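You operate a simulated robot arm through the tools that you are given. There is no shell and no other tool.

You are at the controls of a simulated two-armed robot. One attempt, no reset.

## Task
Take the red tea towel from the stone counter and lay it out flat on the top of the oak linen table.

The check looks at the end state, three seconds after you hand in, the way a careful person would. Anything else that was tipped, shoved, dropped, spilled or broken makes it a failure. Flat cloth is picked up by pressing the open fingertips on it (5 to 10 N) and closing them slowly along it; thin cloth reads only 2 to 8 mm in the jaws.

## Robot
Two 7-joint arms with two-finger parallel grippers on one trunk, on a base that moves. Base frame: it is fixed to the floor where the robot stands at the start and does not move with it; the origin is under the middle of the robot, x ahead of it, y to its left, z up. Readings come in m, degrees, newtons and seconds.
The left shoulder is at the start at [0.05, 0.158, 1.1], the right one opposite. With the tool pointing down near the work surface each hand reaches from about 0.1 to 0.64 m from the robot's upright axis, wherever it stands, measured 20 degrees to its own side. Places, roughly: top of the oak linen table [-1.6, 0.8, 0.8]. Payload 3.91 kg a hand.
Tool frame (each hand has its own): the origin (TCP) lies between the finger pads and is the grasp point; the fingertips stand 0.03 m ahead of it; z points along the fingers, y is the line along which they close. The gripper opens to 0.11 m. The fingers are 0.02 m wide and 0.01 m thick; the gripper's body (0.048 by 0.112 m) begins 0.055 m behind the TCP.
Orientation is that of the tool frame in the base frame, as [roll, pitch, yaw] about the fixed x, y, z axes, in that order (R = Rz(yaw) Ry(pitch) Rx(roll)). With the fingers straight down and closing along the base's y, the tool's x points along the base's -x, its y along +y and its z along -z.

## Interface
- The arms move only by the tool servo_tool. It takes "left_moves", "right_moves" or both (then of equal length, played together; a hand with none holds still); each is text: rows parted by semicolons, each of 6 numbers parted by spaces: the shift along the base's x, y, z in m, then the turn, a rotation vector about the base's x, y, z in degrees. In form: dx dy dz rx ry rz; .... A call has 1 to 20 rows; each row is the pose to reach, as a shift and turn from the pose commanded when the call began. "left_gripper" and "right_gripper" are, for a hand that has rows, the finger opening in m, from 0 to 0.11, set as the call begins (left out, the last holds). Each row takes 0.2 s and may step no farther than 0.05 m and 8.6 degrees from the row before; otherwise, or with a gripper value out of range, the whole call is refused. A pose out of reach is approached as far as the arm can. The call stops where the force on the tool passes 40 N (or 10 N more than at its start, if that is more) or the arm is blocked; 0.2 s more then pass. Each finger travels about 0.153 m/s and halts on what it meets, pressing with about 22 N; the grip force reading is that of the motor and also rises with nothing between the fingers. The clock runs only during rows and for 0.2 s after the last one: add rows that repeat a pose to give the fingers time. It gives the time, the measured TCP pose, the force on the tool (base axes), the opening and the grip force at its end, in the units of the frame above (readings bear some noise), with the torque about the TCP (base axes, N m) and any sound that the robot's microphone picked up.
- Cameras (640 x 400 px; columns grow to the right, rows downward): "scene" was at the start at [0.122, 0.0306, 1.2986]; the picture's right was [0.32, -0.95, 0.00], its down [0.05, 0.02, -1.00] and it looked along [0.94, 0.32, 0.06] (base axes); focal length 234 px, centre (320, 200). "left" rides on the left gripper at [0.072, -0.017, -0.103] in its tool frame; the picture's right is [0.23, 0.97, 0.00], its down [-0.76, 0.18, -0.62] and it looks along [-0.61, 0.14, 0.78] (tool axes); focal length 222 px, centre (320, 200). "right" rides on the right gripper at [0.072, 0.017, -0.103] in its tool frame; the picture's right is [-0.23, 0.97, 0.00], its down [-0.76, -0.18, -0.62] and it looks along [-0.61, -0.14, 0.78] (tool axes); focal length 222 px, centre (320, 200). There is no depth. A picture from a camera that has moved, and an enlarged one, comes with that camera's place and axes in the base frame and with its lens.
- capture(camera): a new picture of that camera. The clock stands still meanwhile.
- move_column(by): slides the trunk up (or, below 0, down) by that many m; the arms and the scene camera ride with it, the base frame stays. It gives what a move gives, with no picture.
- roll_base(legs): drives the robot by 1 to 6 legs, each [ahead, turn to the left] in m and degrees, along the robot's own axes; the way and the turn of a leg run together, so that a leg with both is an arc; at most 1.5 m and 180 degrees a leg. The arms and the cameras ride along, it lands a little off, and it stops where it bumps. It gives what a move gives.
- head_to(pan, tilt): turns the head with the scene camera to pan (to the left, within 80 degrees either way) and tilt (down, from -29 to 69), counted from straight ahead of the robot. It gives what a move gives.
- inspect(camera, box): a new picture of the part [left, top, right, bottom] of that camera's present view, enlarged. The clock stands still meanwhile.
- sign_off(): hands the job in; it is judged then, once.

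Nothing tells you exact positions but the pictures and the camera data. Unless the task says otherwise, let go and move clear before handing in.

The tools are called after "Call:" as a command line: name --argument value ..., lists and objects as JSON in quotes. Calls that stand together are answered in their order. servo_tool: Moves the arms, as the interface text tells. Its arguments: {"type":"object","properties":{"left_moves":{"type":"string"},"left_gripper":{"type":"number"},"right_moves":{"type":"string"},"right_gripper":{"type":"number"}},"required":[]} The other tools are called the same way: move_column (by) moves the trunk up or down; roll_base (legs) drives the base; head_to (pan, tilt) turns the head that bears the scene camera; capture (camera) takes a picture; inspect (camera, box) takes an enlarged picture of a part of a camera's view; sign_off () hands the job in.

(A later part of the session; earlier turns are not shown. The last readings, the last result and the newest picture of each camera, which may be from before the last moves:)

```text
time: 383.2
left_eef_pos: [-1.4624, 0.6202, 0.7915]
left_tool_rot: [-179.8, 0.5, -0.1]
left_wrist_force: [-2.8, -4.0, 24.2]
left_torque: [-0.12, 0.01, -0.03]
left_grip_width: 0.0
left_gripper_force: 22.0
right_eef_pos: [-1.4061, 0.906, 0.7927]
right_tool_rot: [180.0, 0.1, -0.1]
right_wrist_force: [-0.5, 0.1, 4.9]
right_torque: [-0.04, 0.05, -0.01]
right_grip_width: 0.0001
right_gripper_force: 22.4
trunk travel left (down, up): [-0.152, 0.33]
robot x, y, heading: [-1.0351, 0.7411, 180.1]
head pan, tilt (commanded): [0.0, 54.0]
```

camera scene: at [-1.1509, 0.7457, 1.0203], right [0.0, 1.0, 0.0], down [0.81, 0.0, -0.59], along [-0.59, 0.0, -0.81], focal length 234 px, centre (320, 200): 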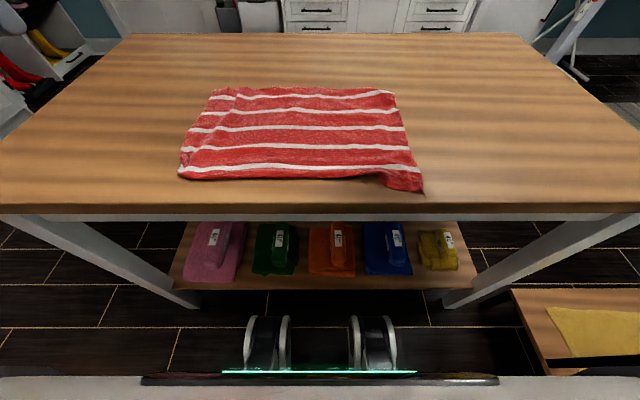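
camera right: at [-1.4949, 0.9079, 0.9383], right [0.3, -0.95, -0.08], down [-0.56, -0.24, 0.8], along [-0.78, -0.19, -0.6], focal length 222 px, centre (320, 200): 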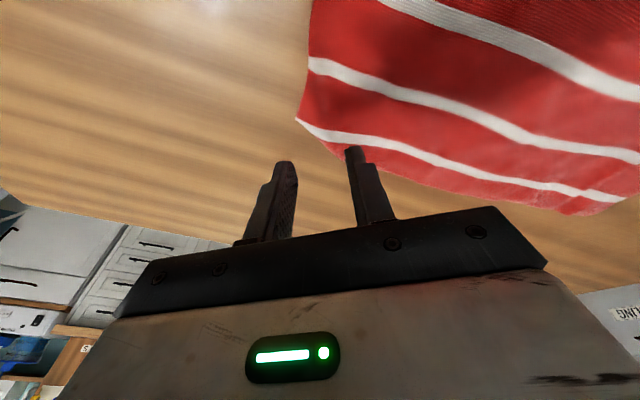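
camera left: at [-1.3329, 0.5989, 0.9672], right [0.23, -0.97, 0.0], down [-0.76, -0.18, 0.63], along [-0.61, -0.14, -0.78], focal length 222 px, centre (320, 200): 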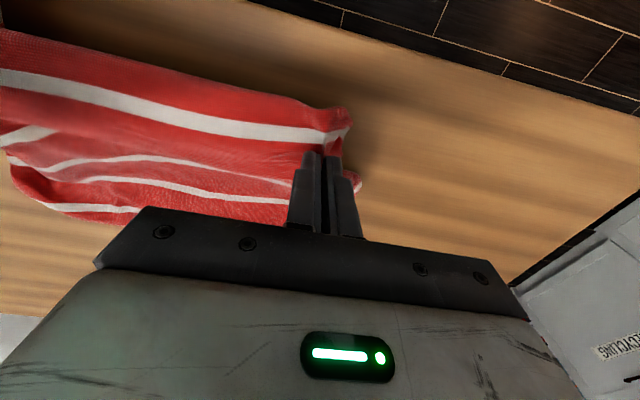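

Call:
servo_tool --right_moves "0 0 -0.0005 0 0 0; 0 0.006 -0.0006 0 0 0; 0 0.013 -0.0006 0 0 0; 0 0.02 -0.0006 0 0 0; 0 0.027 -0.0006 0 0 0; 0 0.034 -0.0006 0 0 0; 0 0.04 -0.0006 0 0 0; 0 0.045 -0.0006 0 0 0"

Call:
inspect --camera "right" --box '[160, 0, 480, 200]'

Call:
inspect --camera "scene" --box '[140, 60, 480, 240]'

```text
time: 385.0
left_eef_pos: [-1.4618, 0.62, 0.7912]
left_tool_rot: [-179.9, 0.5, -0.1]
left_wrist_force: [-5.9, -0.9, 28.8]
left_torque: [-0.03, 0.07, -0.03]
left_grip_width: 0.0001
left_gripper_force: 22.1
right_eef_pos: [-1.4058, 0.9497, 0.7925]
right_tool_rot: [-179.9, 0.3, -0.1]
right_wrist_force: [-0.3, -5.3, 17.5]
right_torque: [-0.06, -0.04, 0.0]
right_grip_width: 0.0
right_gripper_force: 22.1
trunk travel left (down, up): [-0.152, 0.33]
robot x, y, heading: [-1.036, 0.7396, 179.6]
head pan, tilt (commanded): [0.0, 54.0]
```

```text
2.00 times, centred on (320, 100) of right
camera zoom: at [-1.3327, 0.933, 0.8959], right [-0.23, -0.97, 0.0], down [-0.76, 0.18, 0.63], along [-0.61, 0.14, -0.78], focal length 444 px, centre (320, 400)
```

zoom: 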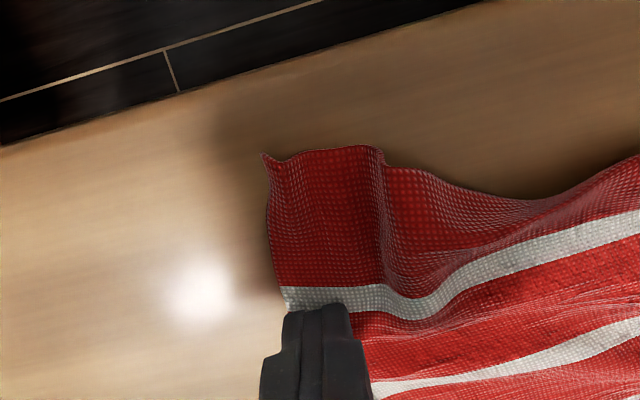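

```text
1.88 times, centred on (310, 150) of scene
camera zoom: at [-1.149, 0.7454, 1.0207], right [0.0, 1.0, 0.0], down [0.81, 0.0, -0.59], along [-0.59, 0.0, -0.81], focal length 441 px, centre (339, 294)
```

zoom: 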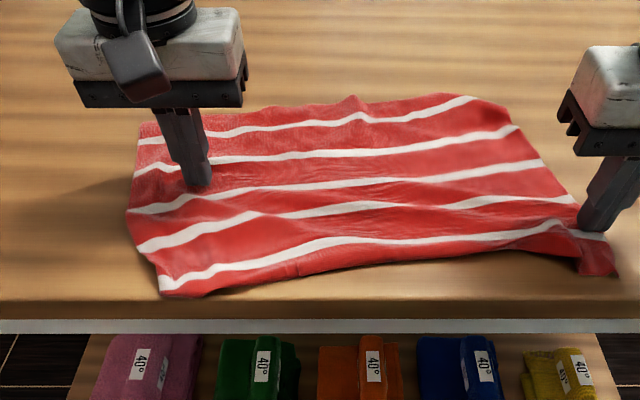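

Anchoring made it work: B's fold opened and the towel is stretched out. But the towel has crept towards me, so its near-left corner is close to the table edge. I lift the hands, then press near the far hem with both hands and draw the towel away from me.

Call:
servo_tool --left_moves "0 0 0.01 0 0 0; 0 0 0.03 0 0 0; 0 0 0.06 0 5 0; -0.01 -0.01 0.07 0 12 0; -0.025 -0.02 0.07 0 20 0; -0.04 -0.03 0.07 0 28 0; -0.045 -0.035 0.06 0 34 0; -0.045 -0.035 0.05 0 40 0" --right_moves "0 0 0.01 0 0 0; -0.01 0 0.04 0 0 0; -0.04 -0.01 0.06 0 5 0; -0.07 -0.03 0.07 0 12 0; -0.1 -0.05 0.07 0 20 0; -0.12 -0.07 0.07 0 28 0; -0.13 -0.08 0.06 0 34 0; -0.13 -0.08 0.05 0 40 0"

Call:
inspect --camera "scene" --box '[140, 40, 480, 240]'

```text
time: 386.8
left_eef_pos: [-1.5059, 0.5849, 0.8382]
left_tool_rot: [-180.0, 40.2, -0.1]
left_wrist_force: [0.1, 0.6, -0.3]
left_torque: [-0.05, 0.03, -0.01]
left_grip_width: 0.0
left_gripper_force: 22.0
right_eef_pos: [-1.5366, 0.8708, 0.8418]
right_tool_rot: [179.9, 40.2, -0.2]
right_wrist_force: [0.2, -0.1, -1.5]
right_torque: [0.0, -0.01, -0.01]
right_grip_width: 0.0003
right_gripper_force: 22.0
trunk travel left (down, up): [-0.152, 0.33]
robot x, y, heading: [-1.0362, 0.7434, 179.8]
head pan, tilt (commanded): [0.0, 54.0]
```

```text
1.88 times, centred on (310, 140) of scene
camera zoom: at [-1.1508, 0.7457, 1.0203], right [0.0, 1.0, 0.0], down [0.81, 0.0, -0.59], along [-0.59, 0.0, -0.81], focal length 441 px, centre (339, 313)
```

zoom: 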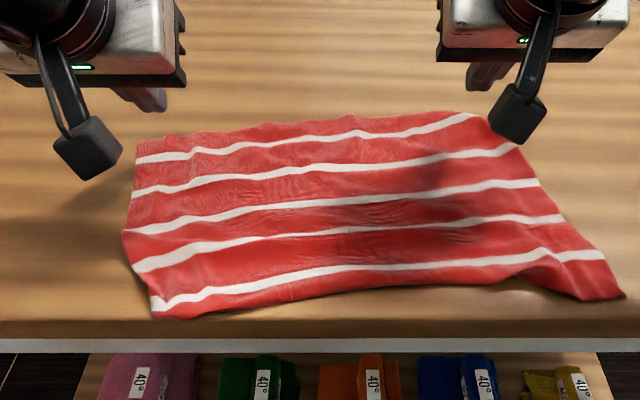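

The hands are over the far part of the towel. I lower to a light press and draw both away from me by about 5 cm.

Call:
servo_tool --left_moves "0 0 -0.02 0 0 0; 0 0 -0.04 0 0 0; 0 0 -0.05 0 0 0; 0 0 -0.054 0 0 0; 0 0 -0.056 0 0 0" --right_moves "0 0 -0.02 0 0 0; 0 0 -0.04 0 0 0; 0 0 -0.052 0 0 0; 0 0 -0.057 0 0 0; 0 0 -0.059 0 0 0"

```text
time: 388.0
left_eef_pos: [-1.492, 0.5821, 0.791]
left_tool_rot: [-179.6, 41.1, 0.0]
left_wrist_force: [0.3, -0.2, 0.7]
left_torque: [-0.01, 0.02, 0.05]
left_grip_width: 0.0
left_gripper_force: 22.0
right_eef_pos: [-1.5238, 0.8775, 0.7904]
right_tool_rot: [-178.9, 40.9, -0.5]
right_wrist_force: [-0.7, -0.8, 3.2]
right_torque: [-0.02, -0.04, -0.04]
right_grip_width: 0.0002
right_gripper_force: 22.5
trunk travel left (down, up): [-0.152, 0.33]
robot x, y, heading: [-1.035, 0.7463, 179.4]
head pan, tilt (commanded): [0.0, 54.0]
```

Call:
servo_tool --left_moves "0 0 0 0 0 0; 0 0 0 0 0 0" --right_moves "0 0 0 0 0 0; 0 0 0 0 0 0"

Call:
inspect --camera "scene" --box '[140, 40, 480, 240]'

```text
time: 388.6
left_eef_pos: [-1.4938, 0.5804, 0.7916]
left_tool_rot: [-179.4, 41.5, 0.2]
left_wrist_force: [0.5, 0.6, -0.5]
left_torque: [-0.02, 0.0, 0.02]
left_grip_width: 0.0
left_gripper_force: 22.4
right_eef_pos: [-1.5237, 0.8782, 0.7908]
right_tool_rot: [-178.8, 41.1, -0.5]
right_wrist_force: [-0.3, -0.8, 1.1]
right_torque: [0.0, 0.0, 0.02]
right_grip_width: 0.0003
right_gripper_force: 22.6
trunk travel left (down, up): [-0.152, 0.33]
robot x, y, heading: [-1.0333, 0.7442, 179.5]
head pan, tilt (commanded): [0.0, 54.0]
```

```text
1.88 times, centred on (310, 140) of scene
camera zoom: at [-1.1328, 0.7413, 1.023], right [0.01, 1.0, 0.01], down [0.79, 0.0, -0.61], along [-0.61, 0.01, -0.79], focal length 441 px, centre (339, 313)
```

zoom: 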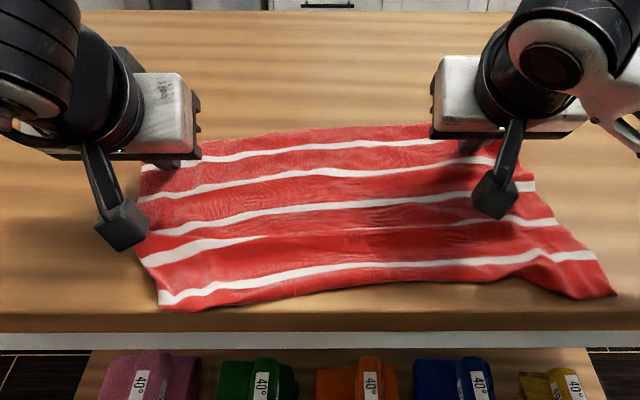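

My own body seems to be pushed back slightly — something of the arms is bearing on the table in this low tilted pose. I raise both hands at once and check.

Call:
servo_tool --left_moves "0 0 0.015 0 0 0; 0 0 0.03 0 0 0; 0.005 0 0.06 0 -5 0; 0.01 -0.01 0.09 0 -12 0; 0.02 -0.02 0.11 0 -20 0; 0.03 -0.03 0.13 0 -28 0; 0.04 -0.04 0.14 0 -35 0; 0.04 -0.05 0.14 0 -40 0" --right_moves "0 0 0.015 0 0 0; 0 0 0.03 0 0 0; 0.005 0 0.06 0 -5 0; 0.01 0.01 0.09 0 -12 0; 0.02 0.02 0.11 0 -20 0; 0.03 0.03 0.13 0 -28 0; 0.04 0.04 0.14 0 -35 0; 0.04 0.05 0.14 0 -40 0"

Call:
move_column --by 0.1

Call:
capture --camera "scene"

```text
time: 390.4
left_eef_pos: [-1.4659, 0.5348, 0.922]
left_tool_rot: [-180.0, 0.0, -0.3]
left_wrist_force: [-0.3, -0.2, 0.1]
left_torque: [0.01, 0.02, -0.05]
left_grip_width: 0.0
left_gripper_force: 21.8
right_eef_pos: [-1.496, 0.9209, 0.9211]
right_tool_rot: [180.0, 0.0, -0.3]
right_wrist_force: [0.7, -0.3, -0.2]
right_torque: [0.0, 0.01, 0.0]
right_grip_width: 0.0001
right_gripper_force: 21.9
trunk travel left (down, up): [-0.152, 0.33]
robot x, y, heading: [-1.0374, 0.7441, 180.2]
head pan, tilt (commanded): [0.0, 54.0]
```

```text
time: 391.7
left_eef_pos: [-1.466, 0.5353, 1.0207]
left_tool_rot: [-180.0, 0.1, -0.1]
left_wrist_force: [0.3, 0.1, 0.0]
left_torque: [0.0, -0.03, -0.01]
left_grip_width: 0.0
left_gripper_force: 22.1
right_eef_pos: [-1.4975, 0.9207, 1.0196]
right_tool_rot: [-180.0, 0.2, -0.3]
right_wrist_force: [0.5, 0.3, 0.1]
right_torque: [0.0, -0.01, -0.01]
right_grip_width: 0.0001
right_gripper_force: 22.4
trunk travel left (down, up): [-0.252, 0.23]
robot x, y, heading: [-1.0365, 0.7411, 180.0]
head pan, tilt (commanded): [0.0, 54.0]
```

```text
taken
camera scene: at [-1.1509, 0.7457, 1.1202], right [0.0, 1.0, 0.0], down [0.81, 0.0, -0.59], along [-0.59, 0.0, -0.81], focal length 234 px, centre (320, 200)
```

scene: 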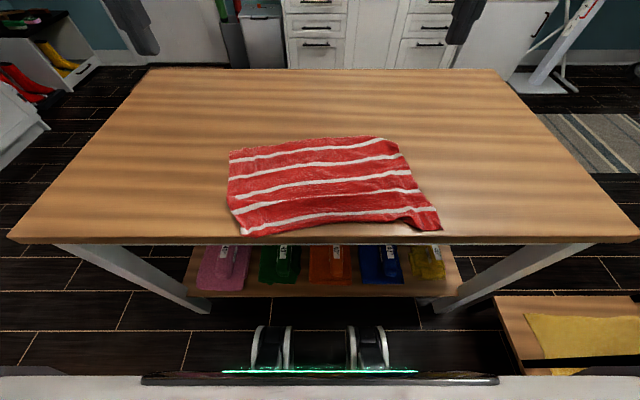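

All is normal again with the hands lifted. I check that the table itself has not been moved, by measuring its near corners precisely.

Call:
inspect --camera "scene" --box '[0, 200, 160, 300]'

Call:
inspect --camera "scene" --box '[200, 120, 460, 260]'

```text
4.00 times, centred on (80, 250) of scene
camera zoom: at [-1.1509, 0.7457, 1.1202], right [0.0, 1.0, 0.0], down [0.81, 0.0, -0.59], along [-0.59, 0.0, -0.81], focal length 937 px, centre (1280, 0)
```

zoom: 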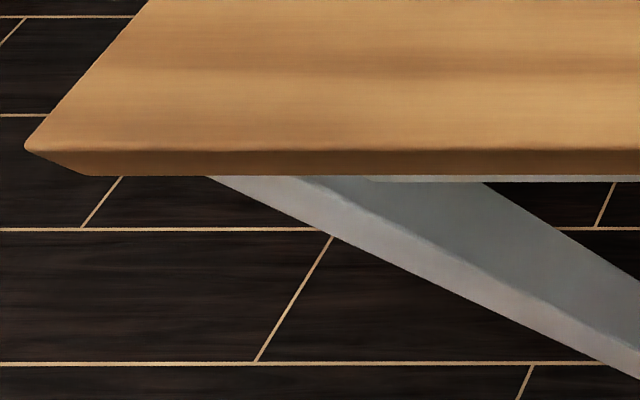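

```text
2.46 times, centred on (330, 190) of scene
camera zoom: at [-1.1509, 0.7457, 1.1202], right [0.0, 1.0, 0.0], down [0.81, 0.0, -0.59], along [-0.59, 0.0, -0.81], focal length 576 px, centre (295, 225)
```

zoom: 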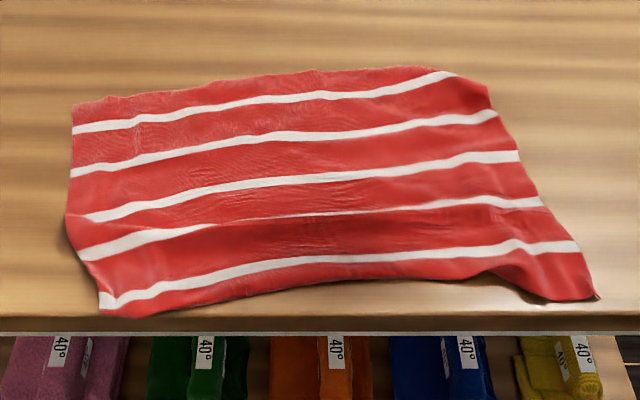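

The table is exactly where it was. The towel is spread but skewed, and its near-left corner is right at the table's edge, so I'll do one more clean re-lay from both near corners, which gave the best result. I lower the trunk and look closely at both corners.

Call:
move_column --by -0.1

Call:
servo_tool --left_moves "0.03 0.02 0 0 0 0; 0.06 0.05 0 0 0 0; 0.09 0.08 -0.01 0 0 0; 0.11 0.1 -0.02 0 0 0; 0.11 0.1 -0.03 0 0 0; 0.11 0.1 -0.03 0 0 0" --right_moves "0.03 0.01 0 0 0 0; 0.06 0.02 0 0 0 0; 0.09 0.03 -0.01 0 0 0; 0.12 0.03 -0.02 0 0 0; 0.13 0.03 -0.03 0 0 0; 0.13 0.03 -0.03 0 0 0" --left_gripper 0.032 --right_gripper 0.032

Call:
inspect --camera "left" --box '[160, 0, 480, 200]'

Call:
inspect --camera "right" --box '[160, 0, 480, 200]'

```text
time: 393.1
left_eef_pos: [-1.4667, 0.5355, 0.9209]
left_tool_rot: [-180.0, 0.1, -0.1]
left_wrist_force: [-0.1, 0.5, 1.4]
left_torque: [0.02, -0.01, -0.02]
left_grip_width: 0.0002
left_gripper_force: 21.6
right_eef_pos: [-1.4974, 0.9213, 0.9215]
right_tool_rot: [179.9, 0.1, -0.1]
right_wrist_force: [0.5, 0.1, 0.6]
right_torque: [0.03, 0.0, 0.01]
right_grip_width: 0.0
right_gripper_force: 21.6
trunk travel left (down, up): [-0.152, 0.33]
robot x, y, heading: [-1.0382, 0.7453, 179.6]
head pan, tilt (commanded): [0.0, 54.0]
```

```text
time: 394.5
left_eef_pos: [-1.3566, 0.6359, 0.8906]
left_tool_rot: [179.9, 0.1, -0.1]
left_wrist_force: [0.2, -0.8, 0.4]
left_torque: [-0.01, -0.01, -0.03]
left_grip_width: 0.0319
left_gripper_force: 0.1
right_eef_pos: [-1.3658, 0.9504, 0.8907]
right_tool_rot: [179.9, 0.1, -0.3]
right_wrist_force: [0.3, 0.7, 0.0]
right_torque: [0.0, 0.0, 0.01]
right_grip_width: 0.0324
right_gripper_force: 0.0
trunk travel left (down, up): [-0.152, 0.33]
robot x, y, heading: [-1.0371, 0.7427, 180.0]
head pan, tilt (commanded): [0.0, 54.0]
```

```text
2.00 times, centred on (320, 100) of left
camera zoom: at [-1.2833, 0.6516, 0.9939], right [0.23, -0.97, 0.0], down [-0.76, -0.18, 0.62], along [-0.61, -0.14, -0.78], focal length 444 px, centre (320, 400)
```

zoom: 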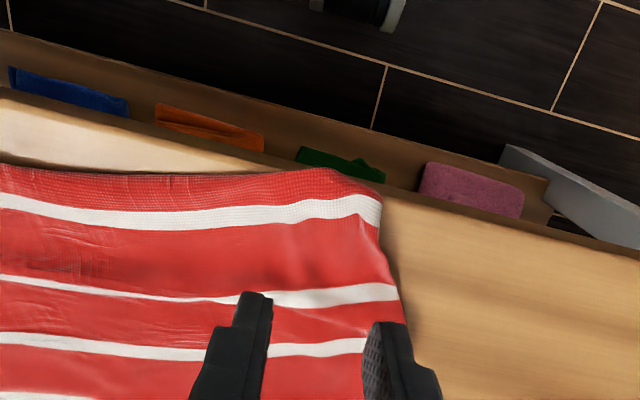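

```text
2.00 times, centred on (320, 100) of right
camera zoom: at [-1.2945, 0.9337, 0.9959], right [-0.23, -0.97, 0.0], down [-0.76, 0.18, 0.62], along [-0.61, 0.14, -0.78], focal length 444 px, centre (320, 400)
```

zoom: 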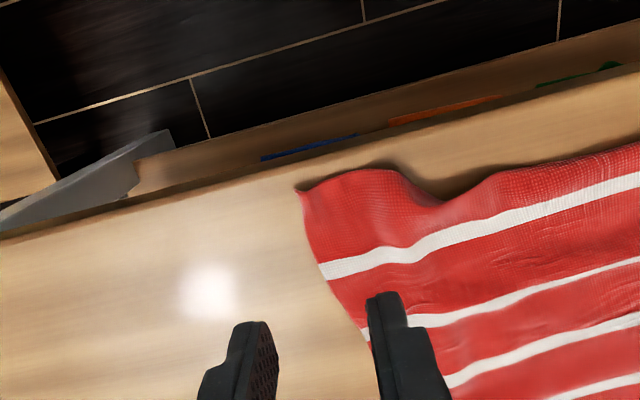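

Both near corners are clear to see. I lower the left hand to (−1.352, 0.632) and the right to (−1.362, 0.942) and pinch both.

Call:
servo_tool --left_moves "0.002 -0.002 -0.03 0 0 0; 0.0045 -0.004 -0.06 0 0 0; 0.0045 -0.004 -0.08 0 0 0; 0.0045 -0.004 -0.09 0 0 0; 0.0045 -0.004 -0.096 0 0 0; 0.0045 -0.004 -0.098 0 0 0" --right_moves "0.002 -0.004 -0.03 0 0 0; 0.004 -0.008 -0.06 0 0 0; 0.004 -0.008 -0.08 0 0 0; 0.004 -0.008 -0.09 0 0 0; 0.004 -0.008 -0.096 0 0 0; 0.004 -0.008 -0.098 0 0 0"

Call:
inspect --camera "left" --box '[160, 0, 480, 200]'

Call:
inspect --camera "right" --box '[160, 0, 480, 200]'

```text
time: 395.9
left_eef_pos: [-1.3505, 0.6311, 0.7923]
left_tool_rot: [180.0, 0.3, -0.1]
left_wrist_force: [0.6, -0.7, 7.6]
left_torque: [0.08, -0.06, -0.02]
left_grip_width: 0.0317
left_gripper_force: 0.0
right_eef_pos: [-1.3633, 0.9426, 0.7939]
right_tool_rot: [179.9, 0.1, -0.2]
right_wrist_force: [-0.3, -0.1, 0.1]
right_torque: [0.0, -0.03, 0.01]
right_grip_width: 0.0319
right_gripper_force: 0.0
trunk travel left (down, up): [-0.152, 0.33]
robot x, y, heading: [-1.0348, 0.7471, 179.7]
head pan, tilt (commanded): [0.0, 54.0]
```

```text
2.00 times, centred on (320, 100) of left
camera zoom: at [-1.278, 0.6478, 0.8954], right [0.23, -0.97, 0.0], down [-0.76, -0.18, 0.63], along [-0.61, -0.14, -0.78], focal length 444 px, centre (320, 400)
```

zoom: 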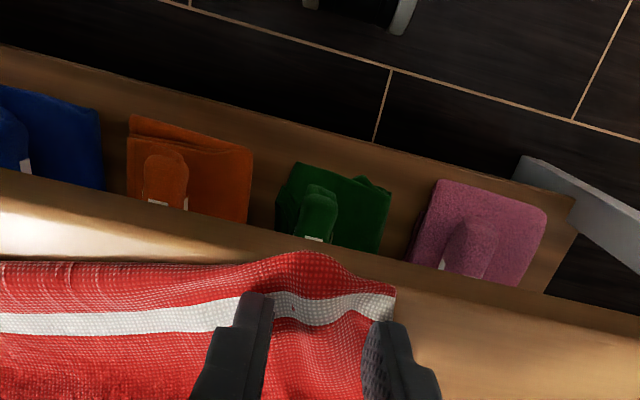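

```text
2.00 times, centred on (320, 100) of right
camera zoom: at [-1.2907, 0.9262, 0.8977], right [-0.23, -0.97, 0.0], down [-0.76, 0.18, 0.62], along [-0.61, 0.14, -0.78], focal length 444 px, centre (320, 400)
```

zoom: 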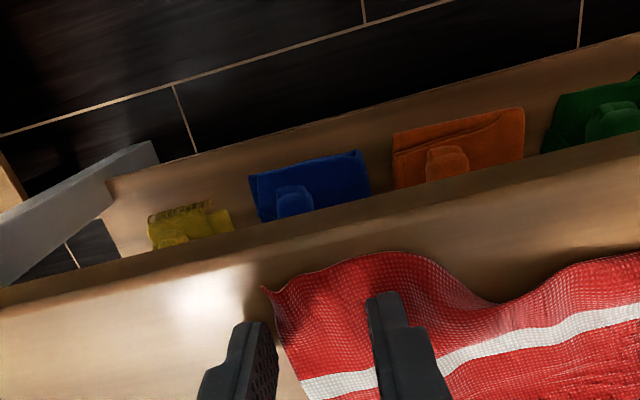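

Call:
servo_tool --left_moves "0 0 0 0 0 0; 0 0 0 0 0 0; 0 0 0 0 0 0" --right_moves "0 0 -0.0015 0 0 0; 0 0 -0.003 0 0 0; 0 0 -0.004 0 0 0"

Call:
servo_tool --left_moves "0 0 0 0 0 0; 0 0 0 0 0 0" --right_moves "0 0 0 0 0 0; 0 0 0 0 0 0" --left_gripper 0.025 --right_gripper 0.025

Call:
servo_tool --left_moves "0 0 0 0 0 0; 0 0 0 0 0 0" --right_moves "0 0 0 0 0 0; 0 0 0 0 0 0" --left_gripper 0.018 --right_gripper 0.018

Call:
servo_tool --left_moves "0 0 0 0 0 0; 0 0 0 0 0 0" --right_moves "0 0 0 0 0 0; 0 0 0 0 0 0" --left_gripper 0.011 --right_gripper 0.011

Call:
servo_tool --left_moves "0 0 0 0 0 0; 0 0 0 0 0 0; 0 0 0 0 0 0; 0 0 0 0 0 0" --right_moves "0 0 0 0 0 0; 0 0 0 0 0 0; 0 0 0 0 0 0; 0 0 0 0 0 0" --left_gripper 0.0 --right_gripper 0.0

```text
time: 396.7
left_eef_pos: [-1.3514, 0.631, 0.7941]
left_tool_rot: [-180.0, 0.3, -0.1]
left_wrist_force: [-1.4, 0.3, 5.6]
left_torque: [0.06, 0.0, 0.03]
left_grip_width: 0.0315
left_gripper_force: 0.0
right_eef_pos: [-1.3627, 0.9421, 0.7911]
right_tool_rot: [179.9, 0.4, -0.2]
right_wrist_force: [1.7, 2.4, 24.8]
right_torque: [-0.3, -0.21, 0.04]
right_grip_width: 0.0318
right_gripper_force: 0.1
trunk travel left (down, up): [-0.152, 0.33]
robot x, y, heading: [-1.0338, 0.7481, 179.9]
head pan, tilt (commanded): [0.0, 54.0]
```

```text
time: 397.3
left_eef_pos: [-1.3506, 0.6309, 0.7929]
left_tool_rot: [-180.0, 0.2, -0.1]
left_wrist_force: [-0.6, -0.7, 5.3]
left_torque: [0.0, -0.01, 0.0]
left_grip_width: 0.0245
left_gripper_force: 0.0
right_eef_pos: [-1.3623, 0.9411, 0.7905]
right_tool_rot: [179.9, 0.5, -0.2]
right_wrist_force: [-1.0, 3.8, 34.3]
right_torque: [-0.48, -0.07, -0.02]
right_grip_width: 0.0228
right_gripper_force: 0.1
trunk travel left (down, up): [-0.152, 0.33]
robot x, y, heading: [-1.0377, 0.7422, 179.7]
head pan, tilt (commanded): [0.0, 54.0]
```

```text
time: 397.9
left_eef_pos: [-1.3509, 0.6314, 0.7932]
left_tool_rot: [-179.9, 0.3, 0.0]
left_wrist_force: [-0.1, -1.1, 6.0]
left_torque: [0.05, -0.03, -0.01]
left_grip_width: 0.0173
left_gripper_force: 0.0
right_eef_pos: [-1.3616, 0.9423, 0.7913]
right_tool_rot: [179.9, 0.5, -0.2]
right_wrist_force: [-2.9, 0.4, 35.7]
right_torque: [-0.51, -0.06, -0.02]
right_grip_width: 0.0177
right_gripper_force: 0.1
trunk travel left (down, up): [-0.152, 0.33]
robot x, y, heading: [-1.0362, 0.7424, 180.1]
head pan, tilt (commanded): [0.0, 54.0]
```

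```text
time: 398.5
left_eef_pos: [-1.3507, 0.6312, 0.7934]
left_tool_rot: [-179.9, 0.4, -0.2]
left_wrist_force: [-0.8, -0.5, 4.5]
left_torque: [0.03, -0.01, -0.01]
left_grip_width: 0.011
left_gripper_force: 0.3
right_eef_pos: [-1.3621, 0.9425, 0.7916]
right_tool_rot: [179.9, 0.4, -0.1]
right_wrist_force: [-0.4, 0.9, 36.0]
right_torque: [-0.4, -0.11, 0.03]
right_grip_width: 0.0107
right_gripper_force: 0.0
trunk travel left (down, up): [-0.152, 0.33]
robot x, y, heading: [-1.0371, 0.7415, 179.9]
head pan, tilt (commanded): [0.0, 54.0]
```

```text
time: 399.5
left_eef_pos: [-1.35, 0.6309, 0.7935]
left_tool_rot: [-179.9, 0.4, -0.1]
left_wrist_force: [0.3, 1.4, 5.7]
left_torque: [0.06, 0.0, 0.0]
left_grip_width: 0.0039
left_gripper_force: 22.1
right_eef_pos: [-1.3617, 0.9418, 0.7902]
right_tool_rot: [179.9, 0.4, -0.2]
right_wrist_force: [-0.3, -8.9, 35.2]
right_torque: [-0.49, -0.12, 0.0]
right_grip_width: 0.0038
right_gripper_force: 22.0
trunk travel left (down, up): [-0.152, 0.33]
robot x, y, heading: [-1.0339, 0.746, 179.8]
head pan, tilt (commanded): [0.0, 54.0]
```

Both hold (3.9 and 3.8 mm). I lift with the arms a little, then the trunk, and centre the hands before me.

Call:
servo_tool --left_moves "0 0 0.01 0 0 0; -0.005 0 0.03 0 0 0; -0.01 0 0.04 0 0 0" --right_moves "0 0 0.01 0 0 0; -0.005 0 0.03 0 0 0; -0.01 0 0.04 0 0 0"

Call:
move_column --by 0.21

Call:
servo_tool --left_moves "-0.015 -0.01 0.02 0 0 0; -0.03 -0.02 0.04 0 0 0; -0.045 -0.032 0.06 0 0 0; -0.05 -0.044 0.07 0 0 0; -0.05 -0.044 0.07 0 0 0; -0.05 -0.044 0.07 0 0 0" --right_moves "-0.012 -0.01 0.02 0 0 0; -0.024 -0.02 0.04 0 0 0; -0.034 -0.03 0.06 0 0 0; -0.039 -0.038 0.07 0 0 0; -0.039 -0.038 0.07 0 0 0; -0.039 -0.038 0.07 0 0 0"

Call:
inspect --camera "scene" --box '[160, 40, 500, 240]'

Call:
capture --camera "left"

Call:
capture --camera "right"

```text
time: 400.3
left_eef_pos: [-1.3614, 0.6299, 0.833]
left_tool_rot: [-180.0, 0.0, -0.2]
left_wrist_force: [-0.1, 0.9, 0.4]
left_torque: [0.02, -0.02, -0.02]
left_grip_width: 0.0035
left_gripper_force: 21.8
right_eef_pos: [-1.3729, 0.9426, 0.8284]
right_tool_rot: [179.9, 0.0, -0.1]
right_wrist_force: [0.7, -0.5, 0.0]
right_torque: [-0.03, -0.03, -0.05]
right_grip_width: 0.0031
right_gripper_force: 21.6
trunk travel left (down, up): [-0.152, 0.33]
robot x, y, heading: [-1.0373, 0.7419, 179.9]
head pan, tilt (commanded): [0.0, 54.0]
```

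```text
time: 402.5
left_eef_pos: [-1.3622, 0.6307, 1.0431]
left_tool_rot: [-179.9, 0.1, 0.0]
left_wrist_force: [0.0, 0.3, -1.3]
left_torque: [0.01, 0.0, -0.01]
left_grip_width: 0.0037
left_gripper_force: 21.8
right_eef_pos: [-1.3717, 0.9434, 1.0389]
right_tool_rot: [180.0, 0.1, -0.1]
right_wrist_force: [1.0, -0.1, 0.7]
right_torque: [-0.05, -0.01, 0.0]
right_grip_width: 0.0028
right_gripper_force: 21.5
trunk travel left (down, up): [-0.362, 0.12]
robot x, y, heading: [-1.0377, 0.7419, 179.8]
head pan, tilt (commanded): [0.0, 54.0]
```

```text
time: 403.9
left_eef_pos: [-1.412, 0.5879, 1.1104]
left_tool_rot: [-179.9, 0.1, -0.1]
left_wrist_force: [-0.6, 1.6, -0.4]
left_torque: [0.05, 0.01, 0.04]
left_grip_width: 0.0038
left_gripper_force: 22.6
right_eef_pos: [-1.4111, 0.9047, 1.11]
right_tool_rot: [179.9, 0.1, -0.3]
right_wrist_force: [-0.5, -2.6, -0.2]
right_torque: [-0.05, -0.04, -0.01]
right_grip_width: 0.003
right_gripper_force: 22.3
trunk travel left (down, up): [-0.362, 0.12]
robot x, y, heading: [-1.0342, 0.7413, 179.8]
head pan, tilt (commanded): [0.0, 54.0]
```

```text
1.88 times, centred on (330, 140) of scene
camera zoom: at [-1.1508, 0.7457, 1.2303], right [0.0, 1.0, 0.0], down [0.81, 0.0, -0.59], along [-0.59, 0.0, -0.81], focal length 441 px, centre (301, 313)
```

zoom: 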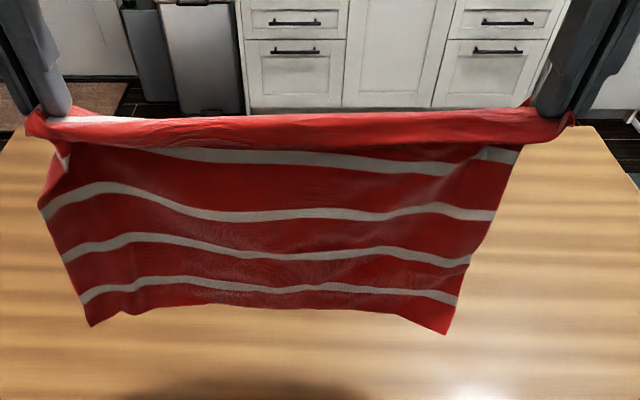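

```text
taken
camera left: at [-1.339, 0.6037, 1.2137], right [0.23, -0.97, 0.0], down [-0.76, -0.18, 0.62], along [-0.61, -0.14, -0.78], focal length 222 px, centre (320, 200)
```

left: 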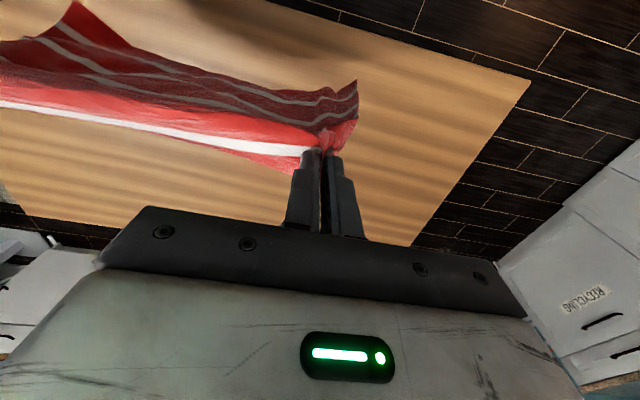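

```text
taken
camera right: at [-1.3397, 0.888, 1.2146], right [-0.23, -0.97, 0.0], down [-0.76, 0.18, 0.62], along [-0.61, 0.14, -0.78], focal length 222 px, centre (320, 200)
```

right: 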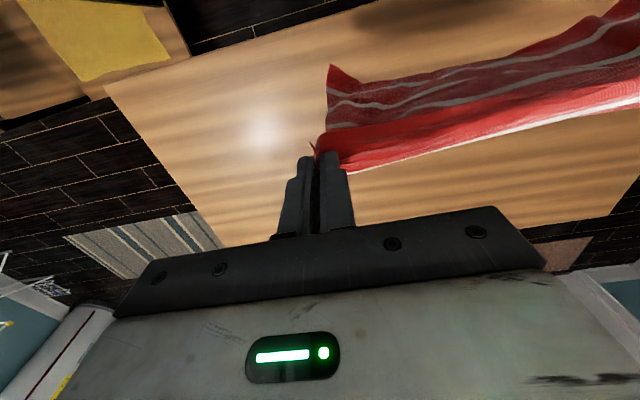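

A full, clean rectangle hangs from the hands. I repeat the proven forward reach.

Call:
servo_tool --left_moves "-0.02 -0.001 -0.008 0 4 0; -0.04 -0.002 -0.016 0 8 0; -0.06 -0.002 -0.024 0 12 0; -0.08 -0.003 -0.03 0 16 0; -0.1 -0.003 -0.035 0 20 0; -0.1 -0.003 -0.035 0 20 0" --right_moves "-0.02 0 -0.008 0 4 0; -0.04 0 -0.016 0 8 0; -0.06 0 -0.024 0 12 0; -0.08 0 -0.03 0 16 0; -0.1 0 -0.035 0 20 0; -0.1 0 -0.035 0 20 0"

Call:
servo_tool --left_moves "-0.015 0 0 0 3 0; -0.03 0 0 0 6 0; -0.04 0 0 0 9 0; -0.05 0 0 0 12 0; -0.05 0 0 0 12 0" --right_moves "-0.015 0 0 0 3 0; -0.03 0 0 0 6 0; -0.04 0 0 0 9 0; -0.05 0 0 0 12 0; -0.05 0 0 0 12 0"

Call:
servo_tool --left_moves "-0.01 0 0 0 3 0; -0.02 0 0 0 6 0; -0.03 0 0 0 9 0; -0.03 0 0 0 9 0" --right_moves "-0.01 0 0 0 3 0; -0.02 0 0 0 6 0; -0.03 0 0 0 9 0; -0.03 0 0 0 9 0"

Call:
servo_tool --left_moves "-0.01 0 0 0 3 0; -0.02 0 0 0 6 0; -0.03 0 0 0 9 0; -0.03 0 0 0 9 0" --right_moves "-0.01 0 0 0 3 0; -0.02 0 0 0 6 0; -0.03 0 0 0 9 0; -0.03 0 0 0 9 0"

Call:
servo_tool --left_moves "-0.01 0 0 0 2 0; -0.02 0 0 0 4 0; -0.03 0 0 0 6 0; -0.03 0 0 0 6 0" --right_moves "-0.01 0 0 0 2 0; -0.02 0 0 0 4 0; -0.03 0 0 0 6 0; -0.03 0 0 0 6 0"

Call:
head_to --pan 0 --tilt 42

Call:
inspect --camera "scene" --box '[180, 40, 460, 215]'

```text
time: 405.3
left_eef_pos: [-1.5124, 0.5829, 1.0779]
left_tool_rot: [-180.0, 20.2, -0.1]
left_wrist_force: [-0.4, 4.2, -0.5]
left_torque: [0.13, 0.01, 0.03]
left_grip_width: 0.0037
left_gripper_force: 21.7
right_eef_pos: [-1.5114, 0.9052, 1.0746]
right_tool_rot: [179.9, 20.2, -0.2]
right_wrist_force: [0.0, -4.0, -0.6]
right_torque: [-0.1, 0.0, 0.05]
right_grip_width: 0.0031
right_gripper_force: 21.6
trunk travel left (down, up): [-0.362, 0.12]
robot x, y, heading: [-1.0356, 0.7472, 179.8]
head pan, tilt (commanded): [0.0, 54.0]
```

```text
time: 406.5
left_eef_pos: [-1.5624, 0.5837, 1.0776]
left_tool_rot: [180.0, 32.3, -0.1]
left_wrist_force: [-0.4, 3.2, -0.3]
left_torque: [0.12, 0.03, 0.0]
left_grip_width: 0.0036
left_gripper_force: 21.9
right_eef_pos: [-1.5606, 0.9026, 1.0743]
right_tool_rot: [179.9, 32.2, -0.2]
right_wrist_force: [-0.2, -1.9, -0.5]
right_torque: [-0.1, -0.01, 0.05]
right_grip_width: 0.0031
right_gripper_force: 21.9
trunk travel left (down, up): [-0.362, 0.12]
robot x, y, heading: [-1.0365, 0.7408, 179.7]
head pan, tilt (commanded): [0.0, 54.0]
```

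```text
time: 407.5
left_eef_pos: [-1.5925, 0.5844, 1.0777]
left_tool_rot: [180.0, 41.2, -0.1]
left_wrist_force: [0.0, 3.0, 0.5]
left_torque: [0.08, -0.01, -0.03]
left_grip_width: 0.0037
left_gripper_force: 22.0
right_eef_pos: [-1.5905, 0.9052, 1.0753]
right_tool_rot: [179.8, 41.1, -0.3]
right_wrist_force: [0.0, -4.1, 0.2]
right_torque: [-0.11, 0.01, 0.06]
right_grip_width: 0.0034
right_gripper_force: 21.5
trunk travel left (down, up): [-0.362, 0.12]
robot x, y, heading: [-1.0339, 0.742, 180.0]
head pan, tilt (commanded): [0.0, 54.0]
```

```text
time: 408.5
left_eef_pos: [-1.6224, 0.5843, 1.0794]
left_tool_rot: [179.8, 50.2, -0.1]
left_wrist_force: [0.1, 3.2, -0.1]
left_torque: [0.12, -0.01, -0.06]
left_grip_width: 0.0036
left_gripper_force: 22.1
right_eef_pos: [-1.6221, 0.9059, 1.0741]
right_tool_rot: [179.7, 50.1, -0.3]
right_wrist_force: [0.6, -3.3, -0.8]
right_torque: [-0.07, -0.02, 0.09]
right_grip_width: 0.0032
right_gripper_force: 22.1
trunk travel left (down, up): [-0.362, 0.12]
robot x, y, heading: [-1.0338, 0.7432, 179.8]
head pan, tilt (commanded): [0.0, 54.0]
```

```text
time: 409.5
left_eef_pos: [-1.6523, 0.5848, 1.076]
left_tool_rot: [180.0, 56.2, -0.3]
left_wrist_force: [-0.8, 3.1, 0.4]
left_torque: [0.09, -0.01, -0.04]
left_grip_width: 0.0037
left_gripper_force: 21.9
right_eef_pos: [-1.6519, 0.9038, 1.0742]
right_tool_rot: [179.7, 56.2, -0.4]
right_wrist_force: [-0.3, -3.2, -0.7]
right_torque: [-0.05, 0.0, 0.06]
right_grip_width: 0.0031
right_gripper_force: 22.3
trunk travel left (down, up): [-0.362, 0.12]
robot x, y, heading: [-1.0335, 0.7436, 179.8]
head pan, tilt (commanded): [0.0, 54.0]
```

```text
time: 410.3
left_eef_pos: [-1.6527, 0.5835, 1.0762]
left_tool_rot: [179.9, 56.1, -0.2]
left_wrist_force: [-0.4, 3.1, -0.5]
left_torque: [0.08, 0.04, -0.05]
left_grip_width: 0.0039
left_gripper_force: 21.7
right_eef_pos: [-1.6516, 0.9025, 1.0756]
right_tool_rot: [179.6, 56.1, -0.3]
right_wrist_force: [0.0, -2.6, -0.1]
right_torque: [-0.04, 0.04, 0.09]
right_grip_width: 0.0033
right_gripper_force: 21.9
trunk travel left (down, up): [-0.362, 0.12]
robot x, y, heading: [-1.0369, 0.7415, 180.1]
head pan, tilt (commanded): [0.0, 42.0]
```

```text
2.29 times, centred on (320, 128) of scene
camera zoom: at [-1.1613, 0.7458, 1.2467], right [0.0, 1.0, 0.0], down [0.67, 0.0, -0.74], along [-0.74, 0.0, -0.67], focal length 535 px, centre (320, 366)
```

zoom: 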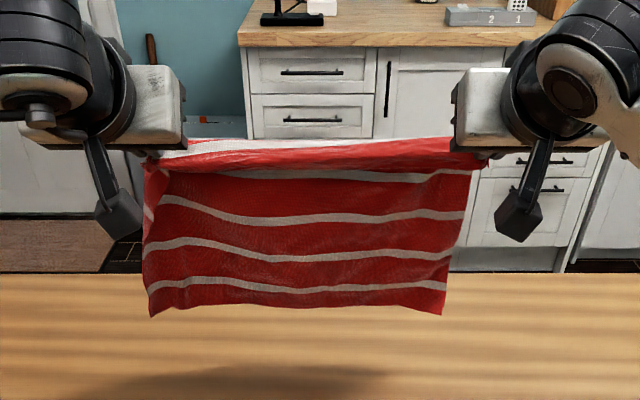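

Level and clean. I lower to touch-down and run the alternating pull-back again.

Call:
move_column --by -0.105

Call:
servo_tool --left_moves "0.012 0 0 0 -3 0; 0.025 0 0 0 -6 0" --right_moves "0.012 0 0 0 -3 0; 0.025 0 0 0 -6 0"

Call:
move_column --by -0.03

Call:
servo_tool --left_moves "0.018 0 0 0 -4 0; 0.035 0 0 0 -8 0" --right_moves "0.018 0 0 0 -4 0; 0.035 0 0 0 -8 0"

Call:
move_column --by -0.035

Call:
servo_tool --left_moves "0.02 0 0 0 -4.5 0; 0.04 0 0 0 -9 0" --right_moves "0.02 0 0 0 -4.5 0; 0.04 0 0 0 -9 0"

Call:
move_column --by -0.035

Call:
servo_tool --left_moves "0.02 0 0 0 -4.5 0; 0.04 0 0 0 -9 0" --right_moves "0.02 0 0 0 -4.5 0; 0.04 0 0 0 -9 0"

Call:
inspect --camera "scene" --box '[160, 20, 480, 220]'

```text
time: 411.6
left_eef_pos: [-1.6515, 0.5846, 0.9699]
left_tool_rot: [179.9, 56.2, -0.2]
left_wrist_force: [-0.1, 2.1, -0.5]
left_torque: [0.08, 0.02, -0.05]
left_grip_width: 0.0039
left_gripper_force: 22.2
right_eef_pos: [-1.6521, 0.9045, 0.9687]
right_tool_rot: [179.7, 56.1, -0.4]
right_wrist_force: [-0.4, -2.1, -0.6]
right_torque: [-0.03, -0.01, 0.07]
right_grip_width: 0.0031
right_gripper_force: 22.4
trunk travel left (down, up): [-0.257, 0.225]
robot x, y, heading: [-1.0328, 0.7376, 180.0]
head pan, tilt (commanded): [0.0, 42.0]
```

```text
time: 412.2
left_eef_pos: [-1.6271, 0.5846, 0.971]
left_tool_rot: [179.9, 50.2, -0.2]
left_wrist_force: [-0.8, 3.0, 0.2]
left_torque: [0.06, -0.02, -0.06]
left_grip_width: 0.0036
left_gripper_force: 21.2
right_eef_pos: [-1.6263, 0.904, 0.9698]
right_tool_rot: [179.8, 50.0, -0.2]
right_wrist_force: [0.5, -3.7, 0.0]
right_torque: [-0.09, -0.01, 0.12]
right_grip_width: 0.0031
right_gripper_force: 22.3
trunk travel left (down, up): [-0.257, 0.225]
robot x, y, heading: [-1.0371, 0.7447, 179.9]
head pan, tilt (commanded): [0.0, 42.0]
```

```text
time: 413.0
left_eef_pos: [-1.6282, 0.5836, 0.9408]
left_tool_rot: [179.8, 50.1, -0.2]
left_wrist_force: [0.3, 2.9, 0.6]
left_torque: [0.09, 0.0, -0.07]
left_grip_width: 0.0037
left_gripper_force: 22.3
right_eef_pos: [-1.6247, 0.9044, 0.9398]
right_tool_rot: [179.7, 50.1, -0.3]
right_wrist_force: [0.0, -3.3, 0.0]
right_torque: [-0.06, -0.01, 0.08]
right_grip_width: 0.0029
right_gripper_force: 22.2
trunk travel left (down, up): [-0.227, 0.255]
robot x, y, heading: [-1.0372, 0.7458, 179.9]
head pan, tilt (commanded): [0.0, 42.0]
```

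```text
time: 413.6
left_eef_pos: [-1.593, 0.5849, 0.9413]
left_tool_rot: [179.9, 42.2, 0.0]
left_wrist_force: [0.1, 4.6, -0.2]
left_torque: [0.1, 0.0, -0.07]
left_grip_width: 0.0035
left_gripper_force: 21.9
right_eef_pos: [-1.589, 0.9045, 0.9397]
right_tool_rot: [179.8, 42.0, -0.2]
right_wrist_force: [0.4, -3.2, -0.1]
right_torque: [-0.07, -0.01, 0.1]
right_grip_width: 0.0029
right_gripper_force: 21.8
trunk travel left (down, up): [-0.227, 0.255]
robot x, y, heading: [-1.035, 0.7437, 180.1]
head pan, tilt (commanded): [0.0, 42.0]
```

```text
time: 414.4
left_eef_pos: [-1.5913, 0.585, 0.9049]
left_tool_rot: [179.9, 42.2, -0.1]
left_wrist_force: [1.2, 4.3, 0.6]
left_torque: [0.09, 0.02, -0.03]
left_grip_width: 0.0034
left_gripper_force: 22.6
right_eef_pos: [-1.5914, 0.9048, 0.9037]
right_tool_rot: [179.7, 42.1, -0.1]
right_wrist_force: [-0.4, -3.9, 0.1]
right_torque: [-0.06, -0.01, 0.1]
right_grip_width: 0.0031
right_gripper_force: 22.0
trunk travel left (down, up): [-0.192, 0.29]
robot x, y, heading: [-1.0383, 0.7446, 180.0]
head pan, tilt (commanded): [0.0, 42.0]
```

```text
time: 415.0
left_eef_pos: [-1.5529, 0.5845, 0.906]
left_tool_rot: [179.9, 33.1, -0.2]
left_wrist_force: [-0.4, 3.2, 0.1]
left_torque: [0.09, -0.05, -0.07]
left_grip_width: 0.0035
left_gripper_force: 22.2
right_eef_pos: [-1.5499, 0.9045, 0.9059]
right_tool_rot: [179.7, 32.9, -0.3]
right_wrist_force: [0.0, -4.0, -0.5]
right_torque: [-0.1, -0.01, 0.05]
right_grip_width: 0.0029
right_gripper_force: 22.5
trunk travel left (down, up): [-0.192, 0.29]
robot x, y, heading: [-1.0377, 0.7433, 179.8]
head pan, tilt (commanded): [0.0, 42.0]
```

```text
time: 415.8
left_eef_pos: [-1.553, 0.5842, 0.8717]
left_tool_rot: [179.9, 33.1, -0.1]
left_wrist_force: [-0.1, 3.6, -0.2]
left_torque: [0.13, -0.01, -0.03]
left_grip_width: 0.0036
left_gripper_force: 21.8
right_eef_pos: [-1.5499, 0.906, 0.8688]
right_tool_rot: [179.8, 33.2, -0.3]
right_wrist_force: [-0.8, -4.2, 0.6]
right_torque: [-0.07, 0.01, 0.05]
right_grip_width: 0.0031
right_gripper_force: 22.0
trunk travel left (down, up): [-0.157, 0.325]
robot x, y, heading: [-1.0367, 0.7429, 180.0]
head pan, tilt (commanded): [0.0, 42.0]
```

```text
time: 416.4
left_eef_pos: [-1.5136, 0.5862, 0.8709]
left_tool_rot: [180.0, 24.1, -0.1]
left_wrist_force: [-0.3, 4.8, 0.2]
left_torque: [0.09, 0.02, 0.01]
left_grip_width: 0.0036
left_gripper_force: 22.1
right_eef_pos: [-1.5086, 0.9061, 0.87]
right_tool_rot: [179.8, 24.0, -0.1]
right_wrist_force: [0.6, -3.4, -0.7]
right_torque: [-0.1, -0.01, 0.04]
right_grip_width: 0.0032
right_gripper_force: 21.7
trunk travel left (down, up): [-0.157, 0.325]
robot x, y, heading: [-1.0345, 0.7388, 179.7]
head pan, tilt (commanded): [0.0, 42.0]
```

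```text
2.00 times, centred on (320, 120) of scene
camera zoom: at [-1.1613, 0.7458, 1.0418], right [0.0, 1.0, 0.0], down [0.67, 0.0, -0.74], along [-0.74, 0.0, -0.67], focal length 468 px, centre (320, 360)
```

zoom: 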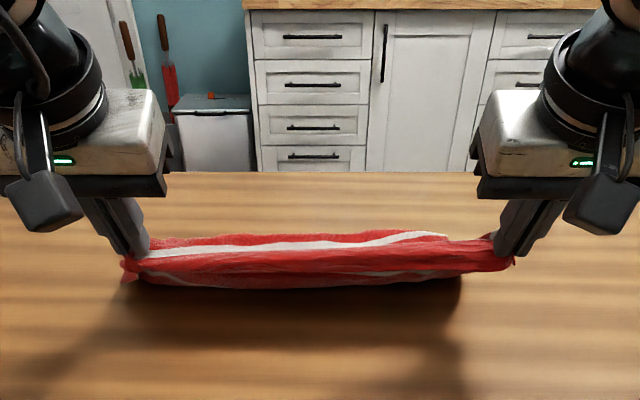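

Call:
move_column --by -0.03

Call:
servo_tool --left_moves "0.02 0 0 0 -5 0; 0.04 0 0 0 -10 0" --right_moves "0.02 0 0 0 -5 0; 0.04 0 0 0 -10 0"

Call:
move_column --by -0.03

Call:
servo_tool --left_moves "0.015 0 0 0 -5 0; 0.03 0 0 0 -10 0; 0.04 0 0 0 -14 0" --right_moves "0.015 0 0 0 -5 0; 0.03 0 0 0 -10 0; 0.04 0 0 0 -14 0"

Call:
servo_tool --left_moves "0.01 0 -0.005 0 0 0; 0.02 0 -0.01 0 0 0; 0.028 0 -0.014 0 0 0; 0.03 0 -0.016 0 0 0" --right_moves "0.01 0 -0.005 0 0 0; 0.02 0 -0.01 0 0 0; 0.028 0 -0.013 0 0 0; 0.03 0 -0.015 0 0 0"

Call:
inspect --camera "scene" --box '[160, 60, 480, 260]'

Call:
capture --camera "left"

Call:
capture --camera "right"

```text
time: 417.1
left_eef_pos: [-1.5136, 0.5855, 0.839]
left_tool_rot: [179.9, 24.3, -0.1]
left_wrist_force: [-0.5, 3.9, 1.1]
left_torque: [0.14, -0.01, 0.0]
left_grip_width: 0.0036
left_gripper_force: 22.1
right_eef_pos: [-1.5088, 0.9062, 0.8397]
right_tool_rot: [180.0, 24.1, -0.2]
right_wrist_force: [0.4, -3.5, -0.4]
right_torque: [-0.1, 0.01, 0.06]
right_grip_width: 0.003
right_gripper_force: 22.4
trunk travel left (down, up): [-0.127, 0.355]
robot x, y, heading: [-1.0366, 0.742, 179.7]
head pan, tilt (commanded): [0.0, 42.0]
```

```text
time: 417.7
left_eef_pos: [-1.4726, 0.587, 0.8394]
left_tool_rot: [180.0, 14.1, -0.1]
left_wrist_force: [-0.7, 3.1, -0.2]
left_torque: [0.07, 0.0, 0.02]
left_grip_width: 0.0037
left_gripper_force: 22.2
right_eef_pos: [-1.4698, 0.9051, 0.8395]
right_tool_rot: [180.0, 14.0, -0.1]
right_wrist_force: [-0.3, -3.3, 0.1]
right_torque: [-0.07, -0.03, 0.03]
right_grip_width: 0.0032
right_gripper_force: 22.0
trunk travel left (down, up): [-0.127, 0.355]
robot x, y, heading: [-1.0379, 0.7466, 180.1]
head pan, tilt (commanded): [0.0, 42.0]
```

```text
time: 418.5
left_eef_pos: [-1.4735, 0.5866, 0.8096]
left_tool_rot: [-180.0, 14.3, -0.1]
left_wrist_force: [-0.4, 2.4, -0.7]
left_torque: [0.07, 0.0, 0.03]
left_grip_width: 0.0038
left_gripper_force: 22.3
right_eef_pos: [-1.47, 0.9046, 0.8095]
right_tool_rot: [179.9, 14.2, -0.2]
right_wrist_force: [-0.2, -2.6, -0.6]
right_torque: [-0.07, -0.02, 0.04]
right_grip_width: 0.0032
right_gripper_force: 21.8
trunk travel left (down, up): [-0.097, 0.385]
robot x, y, heading: [-1.0377, 0.7439, 179.8]
head pan, tilt (commanded): [0.0, 42.0]
```

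```text
time: 419.3
left_eef_pos: [-1.4342, 0.586, 0.8098]
left_tool_rot: [-179.9, 0.0, -0.1]
left_wrist_force: [0.8, 1.8, -0.8]
left_torque: [0.07, 0.0, 0.03]
left_grip_width: 0.0035
left_gripper_force: 21.7
right_eef_pos: [-1.4305, 0.9046, 0.8112]
right_tool_rot: [-180.0, 0.0, -0.1]
right_wrist_force: [-1.0, -3.1, -0.5]
right_torque: [-0.09, 0.05, -0.03]
right_grip_width: 0.003
right_gripper_force: 22.0
trunk travel left (down, up): [-0.097, 0.385]
robot x, y, heading: [-1.0334, 0.7428, 180.0]
head pan, tilt (commanded): [0.0, 42.0]
```

```text
time: 420.3
left_eef_pos: [-1.4017, 0.5869, 0.7929]
left_tool_rot: [179.9, 0.2, -0.1]
left_wrist_force: [-0.1, 3.9, 1.5]
left_torque: [0.1, 0.01, 0.03]
left_grip_width: 0.0036
left_gripper_force: 22.6
right_eef_pos: [-1.3993, 0.9055, 0.7944]
right_tool_rot: [179.8, 0.1, -0.1]
right_wrist_force: [0.5, -1.5, 0.5]
right_torque: [-0.1, -0.03, 0.0]
right_grip_width: 0.0031
right_gripper_force: 21.5
trunk travel left (down, up): [-0.097, 0.385]
robot x, y, heading: [-1.0366, 0.7435, 180.0]
head pan, tilt (commanded): [0.0, 42.0]
```

```text
2.00 times, centred on (320, 160) of scene
camera zoom: at [-1.1613, 0.7458, 0.9818], right [0.0, 1.0, 0.0], down [0.67, 0.0, -0.74], along [-0.74, 0.0, -0.67], focal length 468 px, centre (320, 280)
```

zoom: 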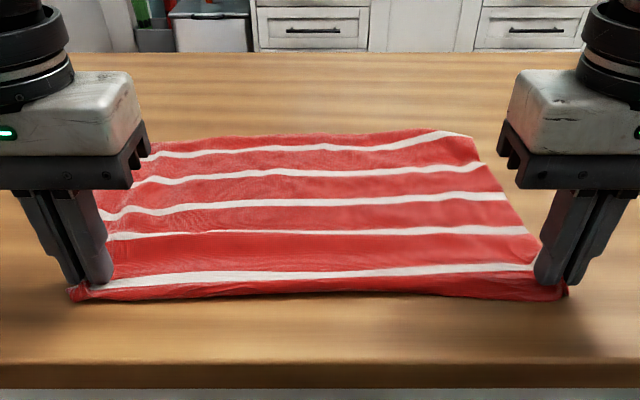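

```text
taken
camera left: at [-1.3293, 0.6027, 0.8963], right [0.23, -0.97, 0.0], down [-0.76, -0.18, 0.63], along [-0.61, -0.14, -0.78], focal length 222 px, centre (320, 200)
```

left: 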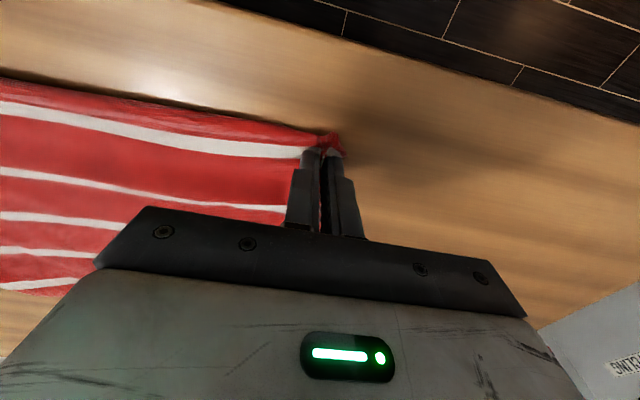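

```text
taken
camera right: at [-1.3272, 0.8886, 0.9005], right [-0.23, -0.97, 0.0], down [-0.76, 0.18, 0.62], along [-0.61, 0.14, -0.78], focal length 222 px, centre (320, 200)
```

right: 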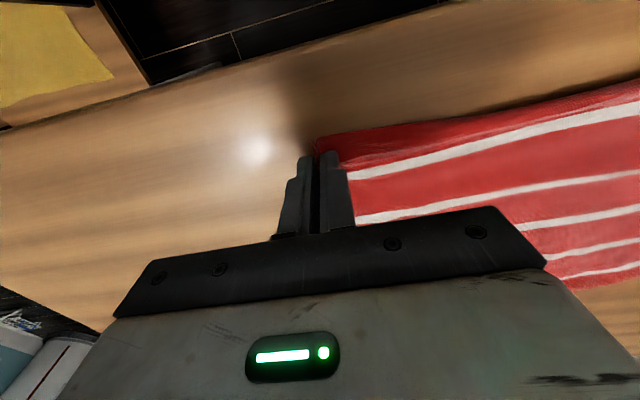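

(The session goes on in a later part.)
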